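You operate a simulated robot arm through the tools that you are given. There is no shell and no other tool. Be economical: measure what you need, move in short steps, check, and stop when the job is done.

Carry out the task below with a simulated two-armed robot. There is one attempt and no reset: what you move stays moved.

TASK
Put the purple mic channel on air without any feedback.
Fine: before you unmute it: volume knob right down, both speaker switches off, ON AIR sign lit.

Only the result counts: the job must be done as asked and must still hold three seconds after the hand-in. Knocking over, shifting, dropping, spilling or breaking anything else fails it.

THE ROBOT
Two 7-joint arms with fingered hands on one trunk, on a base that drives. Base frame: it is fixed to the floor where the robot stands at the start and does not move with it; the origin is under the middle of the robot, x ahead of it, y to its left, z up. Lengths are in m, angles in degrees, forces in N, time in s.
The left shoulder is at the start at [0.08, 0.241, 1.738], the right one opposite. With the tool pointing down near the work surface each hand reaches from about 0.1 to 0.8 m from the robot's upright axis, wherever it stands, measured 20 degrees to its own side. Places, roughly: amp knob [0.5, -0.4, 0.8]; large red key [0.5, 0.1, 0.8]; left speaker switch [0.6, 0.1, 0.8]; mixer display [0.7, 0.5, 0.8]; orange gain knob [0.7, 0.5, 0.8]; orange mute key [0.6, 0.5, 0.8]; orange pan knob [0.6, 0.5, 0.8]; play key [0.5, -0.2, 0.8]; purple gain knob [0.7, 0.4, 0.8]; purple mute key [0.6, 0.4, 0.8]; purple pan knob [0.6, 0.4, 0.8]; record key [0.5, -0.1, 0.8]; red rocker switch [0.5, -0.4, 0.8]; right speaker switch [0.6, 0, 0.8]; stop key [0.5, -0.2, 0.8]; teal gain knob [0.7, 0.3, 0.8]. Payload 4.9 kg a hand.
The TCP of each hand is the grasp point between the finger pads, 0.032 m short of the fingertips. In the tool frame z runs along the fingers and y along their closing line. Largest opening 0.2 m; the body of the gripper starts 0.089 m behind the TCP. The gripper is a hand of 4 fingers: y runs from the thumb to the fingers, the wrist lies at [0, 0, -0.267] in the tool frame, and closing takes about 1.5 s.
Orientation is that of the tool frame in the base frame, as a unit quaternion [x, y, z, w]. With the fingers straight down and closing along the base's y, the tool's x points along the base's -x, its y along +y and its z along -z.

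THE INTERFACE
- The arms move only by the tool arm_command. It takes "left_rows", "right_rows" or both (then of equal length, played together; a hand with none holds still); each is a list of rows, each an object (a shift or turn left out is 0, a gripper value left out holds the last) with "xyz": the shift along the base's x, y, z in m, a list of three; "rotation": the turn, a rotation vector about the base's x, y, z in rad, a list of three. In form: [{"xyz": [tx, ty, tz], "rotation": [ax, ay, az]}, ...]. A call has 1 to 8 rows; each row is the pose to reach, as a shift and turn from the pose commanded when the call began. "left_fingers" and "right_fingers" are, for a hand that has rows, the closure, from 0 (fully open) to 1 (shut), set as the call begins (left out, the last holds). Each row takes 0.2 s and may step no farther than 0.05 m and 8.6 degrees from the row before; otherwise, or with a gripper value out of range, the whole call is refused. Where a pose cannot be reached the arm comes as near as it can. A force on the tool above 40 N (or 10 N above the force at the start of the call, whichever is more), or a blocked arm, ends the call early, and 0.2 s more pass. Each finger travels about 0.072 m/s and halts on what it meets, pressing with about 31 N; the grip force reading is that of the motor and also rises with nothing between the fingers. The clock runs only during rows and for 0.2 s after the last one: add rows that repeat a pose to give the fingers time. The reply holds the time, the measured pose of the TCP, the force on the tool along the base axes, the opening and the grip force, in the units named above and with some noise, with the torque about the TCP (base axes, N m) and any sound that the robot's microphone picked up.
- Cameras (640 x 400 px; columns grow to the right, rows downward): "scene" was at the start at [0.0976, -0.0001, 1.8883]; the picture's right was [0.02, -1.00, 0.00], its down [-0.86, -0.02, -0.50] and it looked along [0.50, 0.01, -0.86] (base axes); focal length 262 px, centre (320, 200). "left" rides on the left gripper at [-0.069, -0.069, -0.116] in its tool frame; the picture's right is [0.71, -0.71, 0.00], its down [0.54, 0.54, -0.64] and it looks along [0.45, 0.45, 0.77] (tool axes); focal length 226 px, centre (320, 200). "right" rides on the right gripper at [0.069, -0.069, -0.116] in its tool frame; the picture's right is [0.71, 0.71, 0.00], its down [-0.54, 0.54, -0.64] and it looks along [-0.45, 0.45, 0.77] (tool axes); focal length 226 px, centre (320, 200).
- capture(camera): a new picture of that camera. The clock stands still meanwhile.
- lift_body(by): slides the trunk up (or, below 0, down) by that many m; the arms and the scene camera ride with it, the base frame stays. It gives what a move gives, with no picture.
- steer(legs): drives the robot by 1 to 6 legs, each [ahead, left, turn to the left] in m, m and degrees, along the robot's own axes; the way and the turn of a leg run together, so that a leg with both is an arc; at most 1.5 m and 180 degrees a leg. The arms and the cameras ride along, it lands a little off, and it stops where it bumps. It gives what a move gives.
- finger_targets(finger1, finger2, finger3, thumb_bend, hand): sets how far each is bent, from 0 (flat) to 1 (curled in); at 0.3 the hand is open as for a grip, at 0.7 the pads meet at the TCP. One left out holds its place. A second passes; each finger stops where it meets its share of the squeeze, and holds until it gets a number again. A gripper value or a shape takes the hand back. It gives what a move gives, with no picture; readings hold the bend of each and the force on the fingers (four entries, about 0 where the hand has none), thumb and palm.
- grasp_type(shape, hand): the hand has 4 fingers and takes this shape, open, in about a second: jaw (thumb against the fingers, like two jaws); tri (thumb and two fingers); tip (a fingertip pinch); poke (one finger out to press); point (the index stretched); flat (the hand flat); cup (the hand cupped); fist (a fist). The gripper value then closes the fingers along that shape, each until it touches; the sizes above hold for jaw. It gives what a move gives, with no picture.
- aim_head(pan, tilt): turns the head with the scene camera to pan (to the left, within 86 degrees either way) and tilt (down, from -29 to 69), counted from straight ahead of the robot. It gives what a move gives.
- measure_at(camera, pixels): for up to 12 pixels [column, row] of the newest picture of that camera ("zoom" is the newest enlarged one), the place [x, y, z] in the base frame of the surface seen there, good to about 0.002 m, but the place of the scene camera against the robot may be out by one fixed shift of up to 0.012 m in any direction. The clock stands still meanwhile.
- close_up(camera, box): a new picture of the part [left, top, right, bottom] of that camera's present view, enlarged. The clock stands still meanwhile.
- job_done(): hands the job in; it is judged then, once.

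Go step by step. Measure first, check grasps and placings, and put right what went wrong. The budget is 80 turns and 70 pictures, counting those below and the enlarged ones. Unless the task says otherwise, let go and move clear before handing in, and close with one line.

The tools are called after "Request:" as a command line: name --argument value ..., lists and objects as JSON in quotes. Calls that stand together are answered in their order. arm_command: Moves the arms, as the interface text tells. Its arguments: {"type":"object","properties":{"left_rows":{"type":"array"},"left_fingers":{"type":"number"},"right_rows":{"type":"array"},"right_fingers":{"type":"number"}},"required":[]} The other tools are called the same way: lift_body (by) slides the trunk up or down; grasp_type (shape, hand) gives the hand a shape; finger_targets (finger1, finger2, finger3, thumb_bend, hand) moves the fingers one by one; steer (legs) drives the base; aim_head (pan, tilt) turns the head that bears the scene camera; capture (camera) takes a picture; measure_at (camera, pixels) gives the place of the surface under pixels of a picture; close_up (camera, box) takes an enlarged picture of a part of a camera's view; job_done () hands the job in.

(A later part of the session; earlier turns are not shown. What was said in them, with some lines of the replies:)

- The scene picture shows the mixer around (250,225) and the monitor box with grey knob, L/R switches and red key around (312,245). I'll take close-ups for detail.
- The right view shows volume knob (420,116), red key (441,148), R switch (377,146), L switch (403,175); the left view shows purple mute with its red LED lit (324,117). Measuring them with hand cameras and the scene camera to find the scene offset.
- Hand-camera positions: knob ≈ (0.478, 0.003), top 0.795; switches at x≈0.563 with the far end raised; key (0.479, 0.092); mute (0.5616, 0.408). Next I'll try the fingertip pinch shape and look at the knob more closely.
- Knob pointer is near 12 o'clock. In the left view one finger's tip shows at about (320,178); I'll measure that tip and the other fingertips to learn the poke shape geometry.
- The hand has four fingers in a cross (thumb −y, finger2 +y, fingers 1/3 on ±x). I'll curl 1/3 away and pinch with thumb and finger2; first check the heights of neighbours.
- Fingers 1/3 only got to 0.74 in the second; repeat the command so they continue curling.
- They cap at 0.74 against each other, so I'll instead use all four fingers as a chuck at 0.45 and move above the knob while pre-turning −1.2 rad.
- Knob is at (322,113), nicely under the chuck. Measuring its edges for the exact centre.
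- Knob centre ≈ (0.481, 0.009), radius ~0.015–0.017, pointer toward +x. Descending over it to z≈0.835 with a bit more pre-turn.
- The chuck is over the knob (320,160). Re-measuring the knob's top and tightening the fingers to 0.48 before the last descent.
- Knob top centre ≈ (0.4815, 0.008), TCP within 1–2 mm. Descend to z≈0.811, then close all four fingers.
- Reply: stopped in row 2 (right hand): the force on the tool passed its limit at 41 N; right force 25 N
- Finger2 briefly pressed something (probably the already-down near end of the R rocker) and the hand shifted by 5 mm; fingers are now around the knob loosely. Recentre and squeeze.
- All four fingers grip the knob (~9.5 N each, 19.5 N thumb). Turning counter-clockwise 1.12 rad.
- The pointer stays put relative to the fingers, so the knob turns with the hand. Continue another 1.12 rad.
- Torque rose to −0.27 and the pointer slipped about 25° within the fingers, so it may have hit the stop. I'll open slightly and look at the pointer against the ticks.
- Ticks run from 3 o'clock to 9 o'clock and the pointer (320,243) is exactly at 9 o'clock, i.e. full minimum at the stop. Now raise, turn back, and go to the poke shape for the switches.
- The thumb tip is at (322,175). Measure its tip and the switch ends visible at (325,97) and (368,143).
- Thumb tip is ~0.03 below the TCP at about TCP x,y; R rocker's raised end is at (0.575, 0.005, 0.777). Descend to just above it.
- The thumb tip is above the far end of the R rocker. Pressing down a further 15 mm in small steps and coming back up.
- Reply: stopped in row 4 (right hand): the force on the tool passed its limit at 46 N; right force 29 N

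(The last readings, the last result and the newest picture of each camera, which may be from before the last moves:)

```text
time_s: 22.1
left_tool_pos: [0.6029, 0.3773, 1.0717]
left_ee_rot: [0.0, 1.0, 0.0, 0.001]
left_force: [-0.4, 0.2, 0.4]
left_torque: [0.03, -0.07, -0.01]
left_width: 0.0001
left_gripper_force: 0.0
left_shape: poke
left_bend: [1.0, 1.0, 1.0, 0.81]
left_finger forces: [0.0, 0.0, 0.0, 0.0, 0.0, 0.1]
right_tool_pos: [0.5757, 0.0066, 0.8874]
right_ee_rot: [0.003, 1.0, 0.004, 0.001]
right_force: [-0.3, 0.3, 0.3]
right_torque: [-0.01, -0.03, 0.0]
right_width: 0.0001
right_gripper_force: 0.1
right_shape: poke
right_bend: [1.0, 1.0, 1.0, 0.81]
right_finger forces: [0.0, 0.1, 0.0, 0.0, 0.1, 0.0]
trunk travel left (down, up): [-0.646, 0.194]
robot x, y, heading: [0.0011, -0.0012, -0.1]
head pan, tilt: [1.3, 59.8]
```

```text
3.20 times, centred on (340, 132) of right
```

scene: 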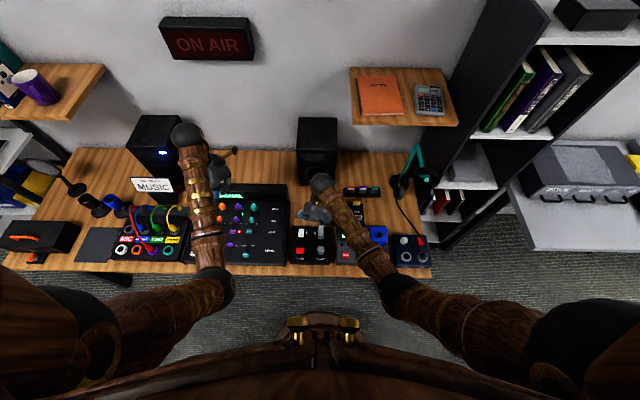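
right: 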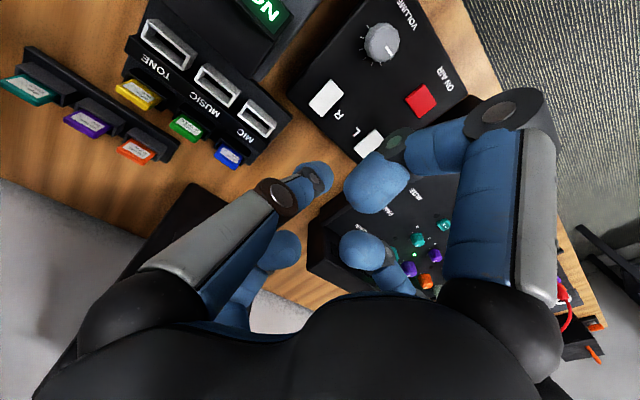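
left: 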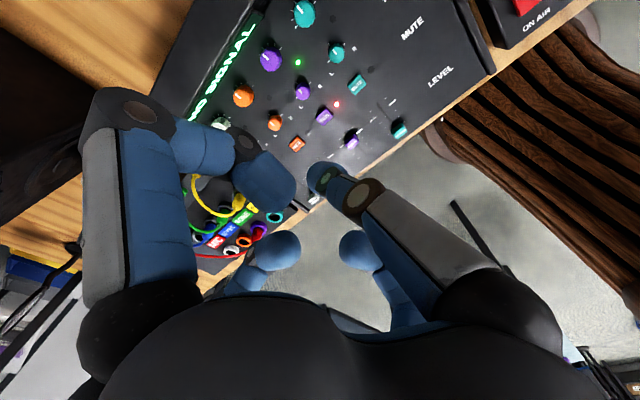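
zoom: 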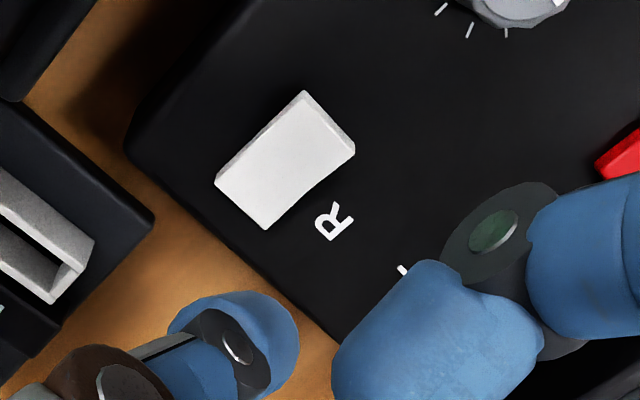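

The right speaker LED is off now and the R rocker flipped. Same for L: move +y 0.09 and press.

Request:
arm_command --right_rows '[{"xyz": [-0.002, 0.045, 0]}, {"xyz": [-0.002, 0.0895, 0]}, {"xyz": [-0.002, 0.0895, -0.04]}, {"xyz": [-0.002, 0.0895, -0.065]}, {"xyz": [-0.002, 0.0895, -0.074]}, {"xyz": [-0.002, 0.0895, -0.079]}, {"xyz": [-0.002, 0.0895, -0.083]}, {"xyz": [-0.002, 0.0895, -0.086]}]'

Request:
arm_command --right_rows '[{"xyz": [0, 0, 0.04]}, {"xyz": [0, 0, 0.08]}]'

Request:
capture --camera "scene"

Request:
close_up --camera "right" --box '[240, 0, 460, 195]'

```text
time_s: 23.8
left_tool_pos: [0.6024, 0.3767, 1.0732]
left_ee_rot: [0.001, 1.0, 0.0, 0.001]
left_force: [-0.2, 0.1, -0.2]
left_torque: [0.01, 0.03, 0.0]
left_width: 0.0
left_gripper_force: 0.1
left_shape: poke
left_bend: [1.0, 1.0, 1.0, 0.81]
left_finger forces: [0.0, 0.0, 0.0, 0.0, 0.0, 0.0]
right_tool_pos: [0.5791, 0.0976, 0.8097]
right_ee_rot: [0.004, 1.0, 0.007, 0.005]
right_force: [-5.1, -4.5, 30.8]
right_torque: [-0.14, 0.35, 0.04]
right_width: 0.0
right_gripper_force: 0.0
right_shape: poke
right_bend: [1.0, 1.0, 1.0, 0.81]
right_finger forces: [0.0, 0.0, 0.0, 0.0, 30.0, 0.0]
trunk travel left (down, up): [-0.646, 0.194]
robot x, y, heading: [-0.0024, -0.0033, -0.1]
head pan, tilt: [1.3, 59.8]
stopped in row 8 (right hand): the force on the tool passed its limit at 43 N (the readings are from after the stop); the commanded pose is now the measured one
```

```text
time_s: 24.4
left_tool_pos: [0.6028, 0.3764, 1.0722]
left_ee_rot: [0.0, 1.0, 0.0, 0.001]
left_force: [-0.5, -0.5, 0.4]
left_torque: [0.02, -0.03, -0.02]
left_width: 0.0
left_gripper_force: 0.1
left_shape: poke
left_bend: [1.0, 1.0, 1.0, 0.81]
left_finger forces: [0.1, 0.0, 0.1, 0.1, 0.0, 0.0]
right_tool_pos: [0.5764, 0.0964, 0.8858]
right_ee_rot: [0.005, 1.0, 0.006, 0.003]
right_force: [0.0, 0.7, 0.2]
right_torque: [0.01, -0.03, 0.0]
right_width: 0.0001
right_gripper_force: 0.1
right_shape: poke
right_bend: [1.0, 1.0, 1.0, 0.81]
right_finger forces: [0.0, 0.0, 0.1, 0.0, 0.0, 0.0]
trunk travel left (down, up): [-0.646, 0.194]
robot x, y, heading: [-0.0017, -0.0034, -0.2]
head pan, tilt: [1.3, 59.8]
```

```text
42 pictures are left
```

scene: 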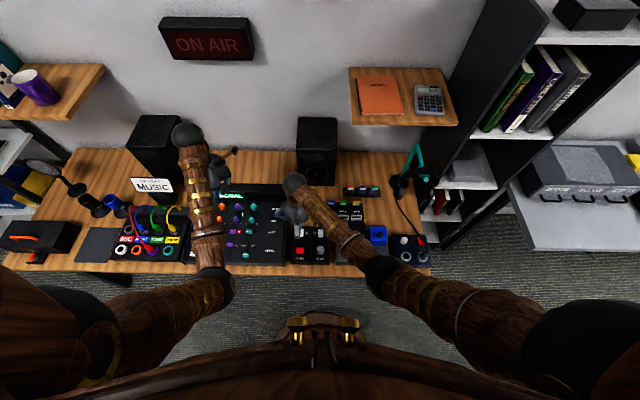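

```text
2.05 times, centred on (350, 98) of right
```

zoom: 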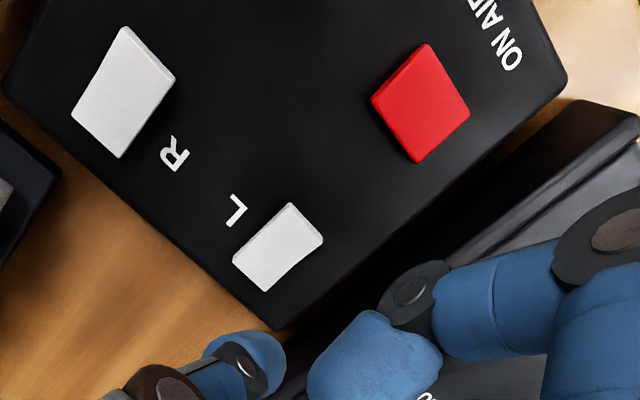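

Both speaker LEDs are off. Now press the red ON AIR key at (0.479, 0.092): shift −x 0.097.

Request:
arm_command --right_rows '[{"xyz": [-0.049, 0, 0]}, {"xyz": [-0.097, -0.001, 0]}, {"xyz": [-0.097, -0.001, -0.04]}, {"xyz": [-0.097, -0.001, -0.065]}, {"xyz": [-0.097, -0.001, -0.074]}, {"xyz": [-0.097, -0.001, -0.079]}]'

Request:
capture --camera "scene"

```text
time_s: 25.8
left_tool_pos: [0.6049, 0.3775, 1.0704]
left_ee_rot: [0.001, 1.0, 0.0, 0.001]
left_force: [-0.2, 0.1, 0.2]
left_torque: [-0.01, 0.02, 0.01]
left_width: 0.0
left_gripper_force: 0.1
left_shape: poke
left_bend: [1.0, 1.0, 1.0, 0.81]
left_finger forces: [0.1, 0.1, 0.1, 0.1, 0.0, 0.0]
right_tool_pos: [0.4816, 0.0976, 0.8067]
right_ee_rot: [0.005, 1.0, 0.006, 0.002]
right_force: [-0.8, 0.6, 2.8]
right_torque: [-0.05, 0.06, 0.03]
right_width: 0.0003
right_gripper_force: 0.0
right_shape: poke
right_bend: [1.0, 1.0, 1.0, 0.81]
right_finger forces: [0.0, 0.1, 0.1, 0.1, 3.5, 0.1]
trunk travel left (down, up): [-0.646, 0.194]
robot x, y, heading: [0.002, 0.0018, -0.0]
head pan, tilt: [1.3, 59.8]
heard: click
```

```text
40 pictures are left
```

scene: 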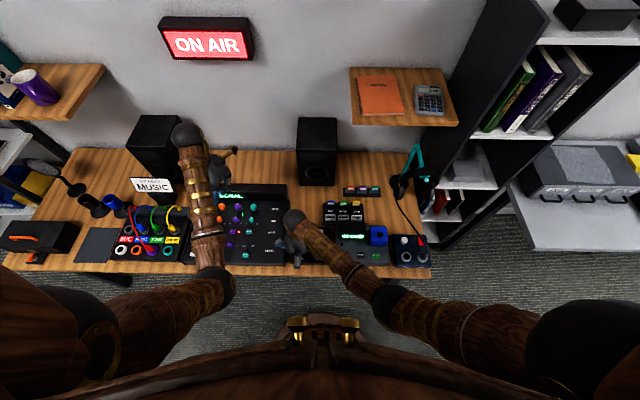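

A click was heard and the ON AIR sign is lit. Raise the right hand away and re-check that sign, switches and knob all hold.

Request:
arm_command --right_rows '[{"xyz": [0, 0, 0.04]}, {"xyz": [0, 0, 0.09]}, {"xyz": [0, -0.05, 0.12]}, {"xyz": [0, -0.1, 0.15]}, {"xyz": [0, -0.15, 0.18]}, {"xyz": [0, -0.2, 0.2]}, {"xyz": [0, -0.25, 0.2]}]'

Request:
capture --camera "scene"

Request:
close_up --camera "scene" --box '[285, 220, 340, 270]'

Request:
close_up --camera "left" --box '[180, 0, 480, 260]'

```text
refused: row 3 steps farther than a row can; nothing moved
```

```text
39 pictures are left
```

scene: 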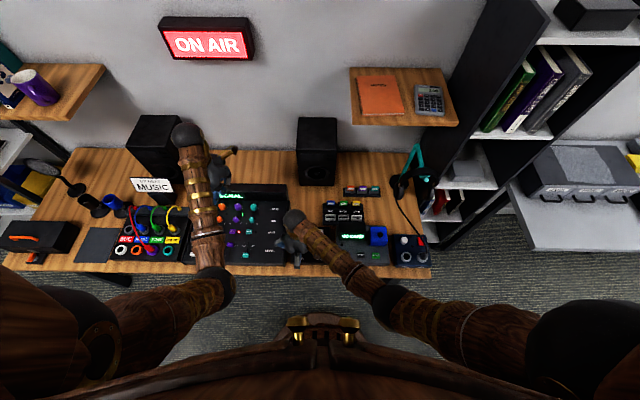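

```text
8.00 times, centred on (312, 245) of scene
```

zoom: 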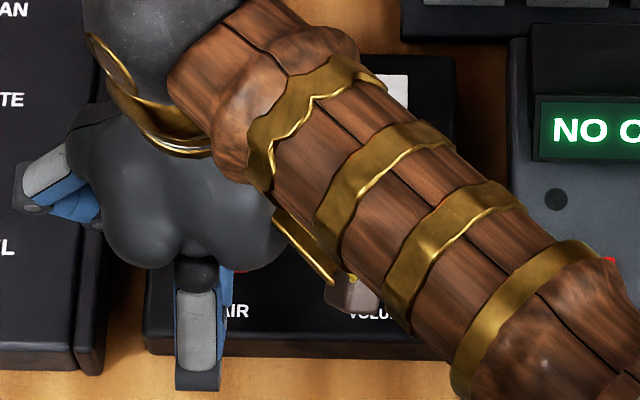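

```text
1.54 times, centred on (330, 130) of left
```

zoom: 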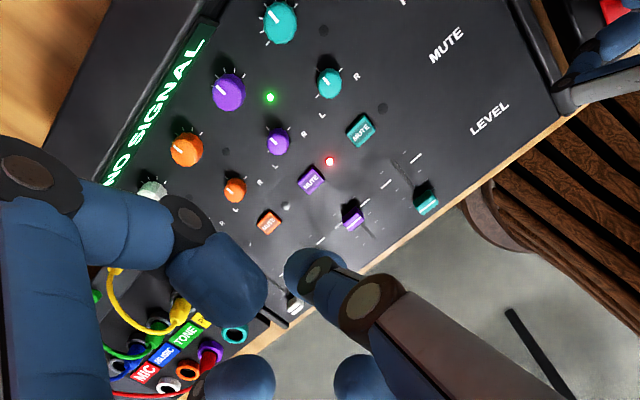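

The raise was refused for a step size; I'll use smaller steps.

Request:
arm_command --right_rows '[{"xyz": [0, 0, 0.04]}, {"xyz": [0, 0, 0.085]}, {"xyz": [0, -0.035, 0.115]}, {"xyz": [0, -0.07, 0.145]}, {"xyz": [0, -0.11, 0.17]}, {"xyz": [0, -0.15, 0.19]}, {"xyz": [0, -0.195, 0.2]}, {"xyz": [0, -0.24, 0.2]}]'

Request:
capture --camera "scene"

Request:
close_up --camera "scene" --box '[285, 220, 340, 270]'

```text
time_s: 27.6
left_tool_pos: [0.6047, 0.3764, 1.071]
left_ee_rot: [0.002, 1.0, 0.001, 0.0]
left_force: [-1.1, 0.0, -0.1]
left_torque: [0.02, 0.01, 0.0]
left_width: 0.0001
left_gripper_force: 0.1
left_shape: poke
left_bend: [1.0, 1.0, 1.0, 0.81]
left_finger forces: [0.0, 0.0, 0.1, 0.0, 0.0, 0.1]
right_tool_pos: [0.481, -0.1448, 1.0057]
right_ee_rot: [0.004, 1.0, 0.006, 0.003]
right_force: [-1.1, 0.0, -0.2]
right_torque: [0.01, 0.01, 0.0]
right_width: 0.0
right_gripper_force: 0.1
right_shape: poke
right_bend: [1.0, 1.0, 1.0, 0.81]
right_finger forces: [0.0, 0.0, 0.0, 0.1, 0.0, 0.0]
trunk travel left (down, up): [-0.646, 0.194]
robot x, y, heading: [-0.0002, -0.0011, -0.1]
head pan, tilt: [1.3, 59.8]
```

```text
36 pictures are left
```

scene: 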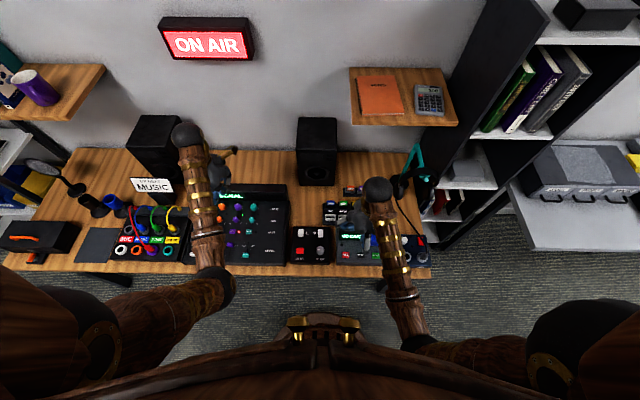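

```text
8.00 times, centred on (312, 245) of scene
```

zoom: 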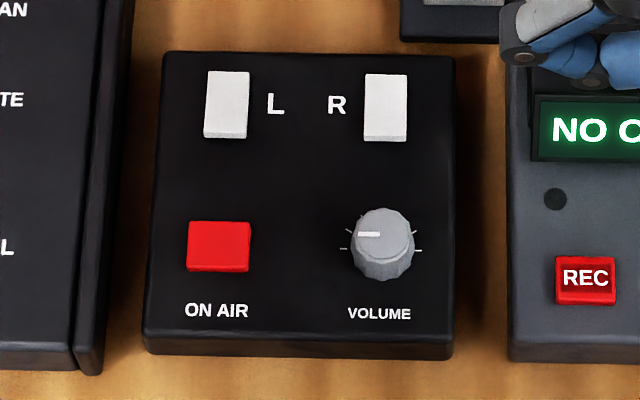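

All three preconditions hold: ON AIR lit, both speaker LEDs dark, knob at minimum. Now bring the left thumb above the purple mute key (0.5616, 0.408).

Request:
arm_command --left_rows '[{"xyz": [-0.021, 0.017, -0.03]}, {"xyz": [-0.042, 0.033, -0.06]}, {"xyz": [-0.042, 0.033, -0.105]}, {"xyz": [-0.042, 0.033, -0.15]}, {"xyz": [-0.042, 0.033, -0.195]}, {"xyz": [-0.042, 0.033, -0.23]}]'

Request:
close_up --camera "left" --box '[240, 80, 400, 200]'

```text
time_s: 29.0
left_tool_pos: [0.5638, 0.4101, 0.8395]
left_ee_rot: [0.001, 1.0, 0.0, 0.0]
left_force: [0.0, -0.9, 0.1]
left_torque: [-0.01, 0.03, -0.01]
left_width: 0.0
left_gripper_force: 0.1
left_shape: poke
left_bend: [1.0, 1.0, 1.0, 0.81]
left_finger forces: [0.1, 0.0, 0.1, 0.0, 0.0, 0.1]
right_tool_pos: [0.4827, -0.1447, 1.0068]
right_ee_rot: [0.005, 1.0, 0.005, 0.003]
right_force: [0.0, -0.4, -0.7]
right_torque: [-0.01, 0.02, -0.01]
right_width: 0.0
right_gripper_force: 0.1
right_shape: poke
right_bend: [1.0, 1.0, 1.0, 0.81]
right_finger forces: [0.0, 0.0, 0.0, 0.0, 0.1, 0.1]
trunk travel left (down, up): [-0.646, 0.194]
robot x, y, heading: [0.0009, -0.0012, 0.1]
head pan, tilt: [1.3, 59.8]
```

```text
3.33 times, centred on (320, 140) of left
```

zoom: 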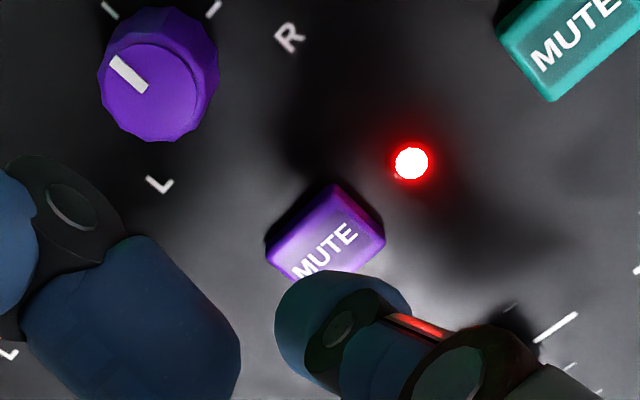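

The thumb tip hovers just above the key, LED still red. Quick check of tip and key coordinates.

Request:
measure_at --camera "zoom" --pixels '[[340, 278], [320, 300], [390, 300], [325, 230], [285, 255], [365, 235], [340, 200]]'

```text
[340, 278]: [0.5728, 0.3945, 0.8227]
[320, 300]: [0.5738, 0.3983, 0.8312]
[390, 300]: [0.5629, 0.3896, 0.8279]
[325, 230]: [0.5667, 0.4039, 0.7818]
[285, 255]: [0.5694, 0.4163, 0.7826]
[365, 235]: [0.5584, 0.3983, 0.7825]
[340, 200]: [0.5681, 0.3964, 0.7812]
```

Tip is well over the key (shift +3 mm y). Press down gradually until a click, ending around TCP z≈0.812.

Request:
arm_command --left_rows '[{"xyz": [-0.002, 0.003, -0.012]}, {"xyz": [-0.002, 0.003, -0.02]}, {"xyz": [-0.002, 0.003, -0.024]}, {"xyz": [-0.002, 0.003, -0.028]}]'

Request:
close_up --camera "left" --box '[240, 80, 400, 200]'

```text
time_s: 30.0
left_tool_pos: [0.5607, 0.4123, 0.8121]
left_ee_rot: [0.001, 1.0, 0.0, 0.0]
left_force: [-0.1, -0.8, 0.8]
left_torque: [0.0, -0.02, -0.04]
left_width: 0.0
left_gripper_force: 0.0
left_shape: poke
left_bend: [1.0, 1.0, 1.0, 0.81]
left_finger forces: [0.0, 0.1, 0.0, 0.0, 1.7, 0.0]
right_tool_pos: [0.4817, -0.1426, 1.0068]
right_ee_rot: [0.004, 1.0, 0.005, 0.003]
right_force: [-1.1, 0.2, 0.5]
right_torque: [0.01, 0.02, 0.02]
right_width: 0.0
right_gripper_force: 0.1
right_shape: poke
right_bend: [1.0, 1.0, 1.0, 0.81]
right_finger forces: [0.0, 0.0, 0.0, 0.1, 0.0, 0.0]
trunk travel left (down, up): [-0.646, 0.194]
robot x, y, heading: [0.0005, 0.0011, 0.1]
head pan, tilt: [1.3, 59.8]
heard: click
```

```text
3.33 times, centred on (320, 140) of left
```

zoom: 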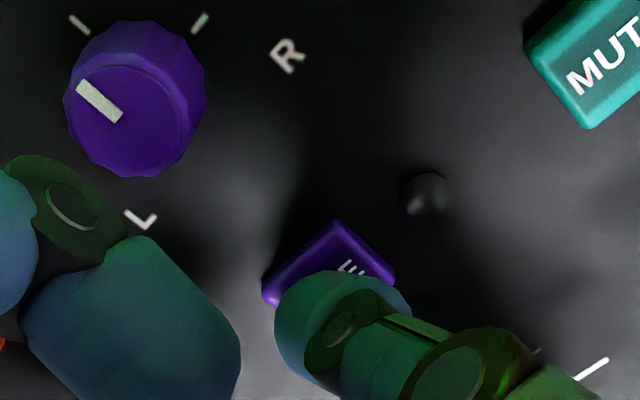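

A click was heard and the red mute LED went out. Raise the left hand straight up and clear, then check everything.

Request:
arm_command --left_rows '[{"xyz": [0, 0, 0.03]}, {"xyz": [0, 0, 0.075]}, {"xyz": [0, 0, 0.12]}, {"xyz": [0, 0, 0.165]}, {"xyz": [0, 0, 0.21]}, {"xyz": [0.02, -0.01, 0.25]}, {"xyz": [0.02, -0.01, 0.25]}]'

Request:
capture --camera "scene"

Request:
close_up --camera "left" --box '[180, 0, 480, 260]'

Request:
close_up --camera "scene" --box '[200, 180, 340, 270]'

```text
time_s: 31.6
left_tool_pos: [0.5802, 0.4028, 1.0639]
left_ee_rot: [0.001, 1.0, 0.0, 0.0]
left_force: [0.6, 0.5, 0.0]
left_torque: [-0.01, -0.01, 0.01]
left_width: 0.0001
left_gripper_force: 0.1
left_shape: poke
left_bend: [1.0, 1.0, 1.0, 0.81]
left_finger forces: [0.1, 0.1, 0.0, 0.1, 0.0, 0.0]
right_tool_pos: [0.4822, -0.143, 1.0061]
right_ee_rot: [0.005, 1.0, 0.006, 0.003]
right_force: [0.4, 0.4, -0.2]
right_torque: [-0.01, -0.02, 0.02]
right_width: 0.0002
right_gripper_force: 0.0
right_shape: poke
right_bend: [1.0, 1.0, 1.0, 0.81]
right_finger forces: [0.1, 0.1, 0.1, 0.0, 0.1, 0.0]
trunk travel left (down, up): [-0.646, 0.194]
robot x, y, heading: [0.0027, -0.0008, -0.3]
head pan, tilt: [1.3, 59.8]
```

```text
32 pictures are left
```

scene: 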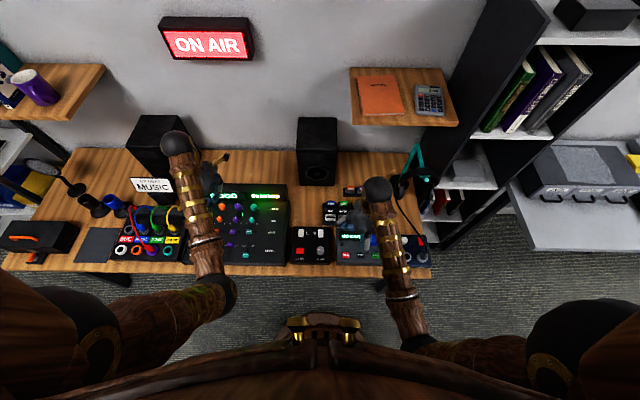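

```text
1.54 times, centred on (330, 130) of left
```

zoom: 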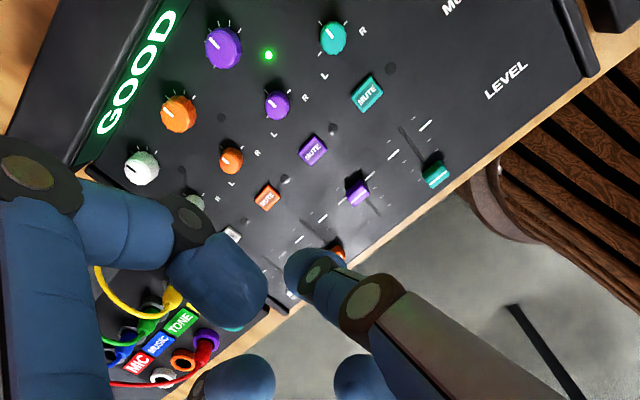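

```text
4.44 times, centred on (270, 225) of scene
```

zoom: 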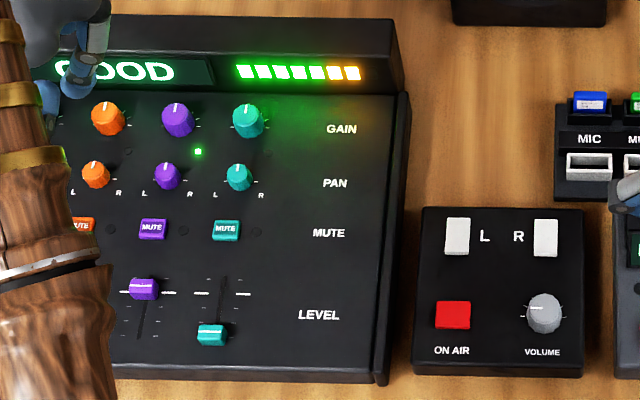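

The display reads GOOD with level bars, the purple mute LED is off, ON AIR is lit, both speakers are dark and the volume is at minimum; hands are clear. Handing in.

Request:
job_done

```text
The job is handed in.
```

The purple mic channel is on air with no feedback. The volume knob was turned right down, both speaker switches were off and the ON AIR sign was lit before I unmuted it. The mixer display reads GOOD.
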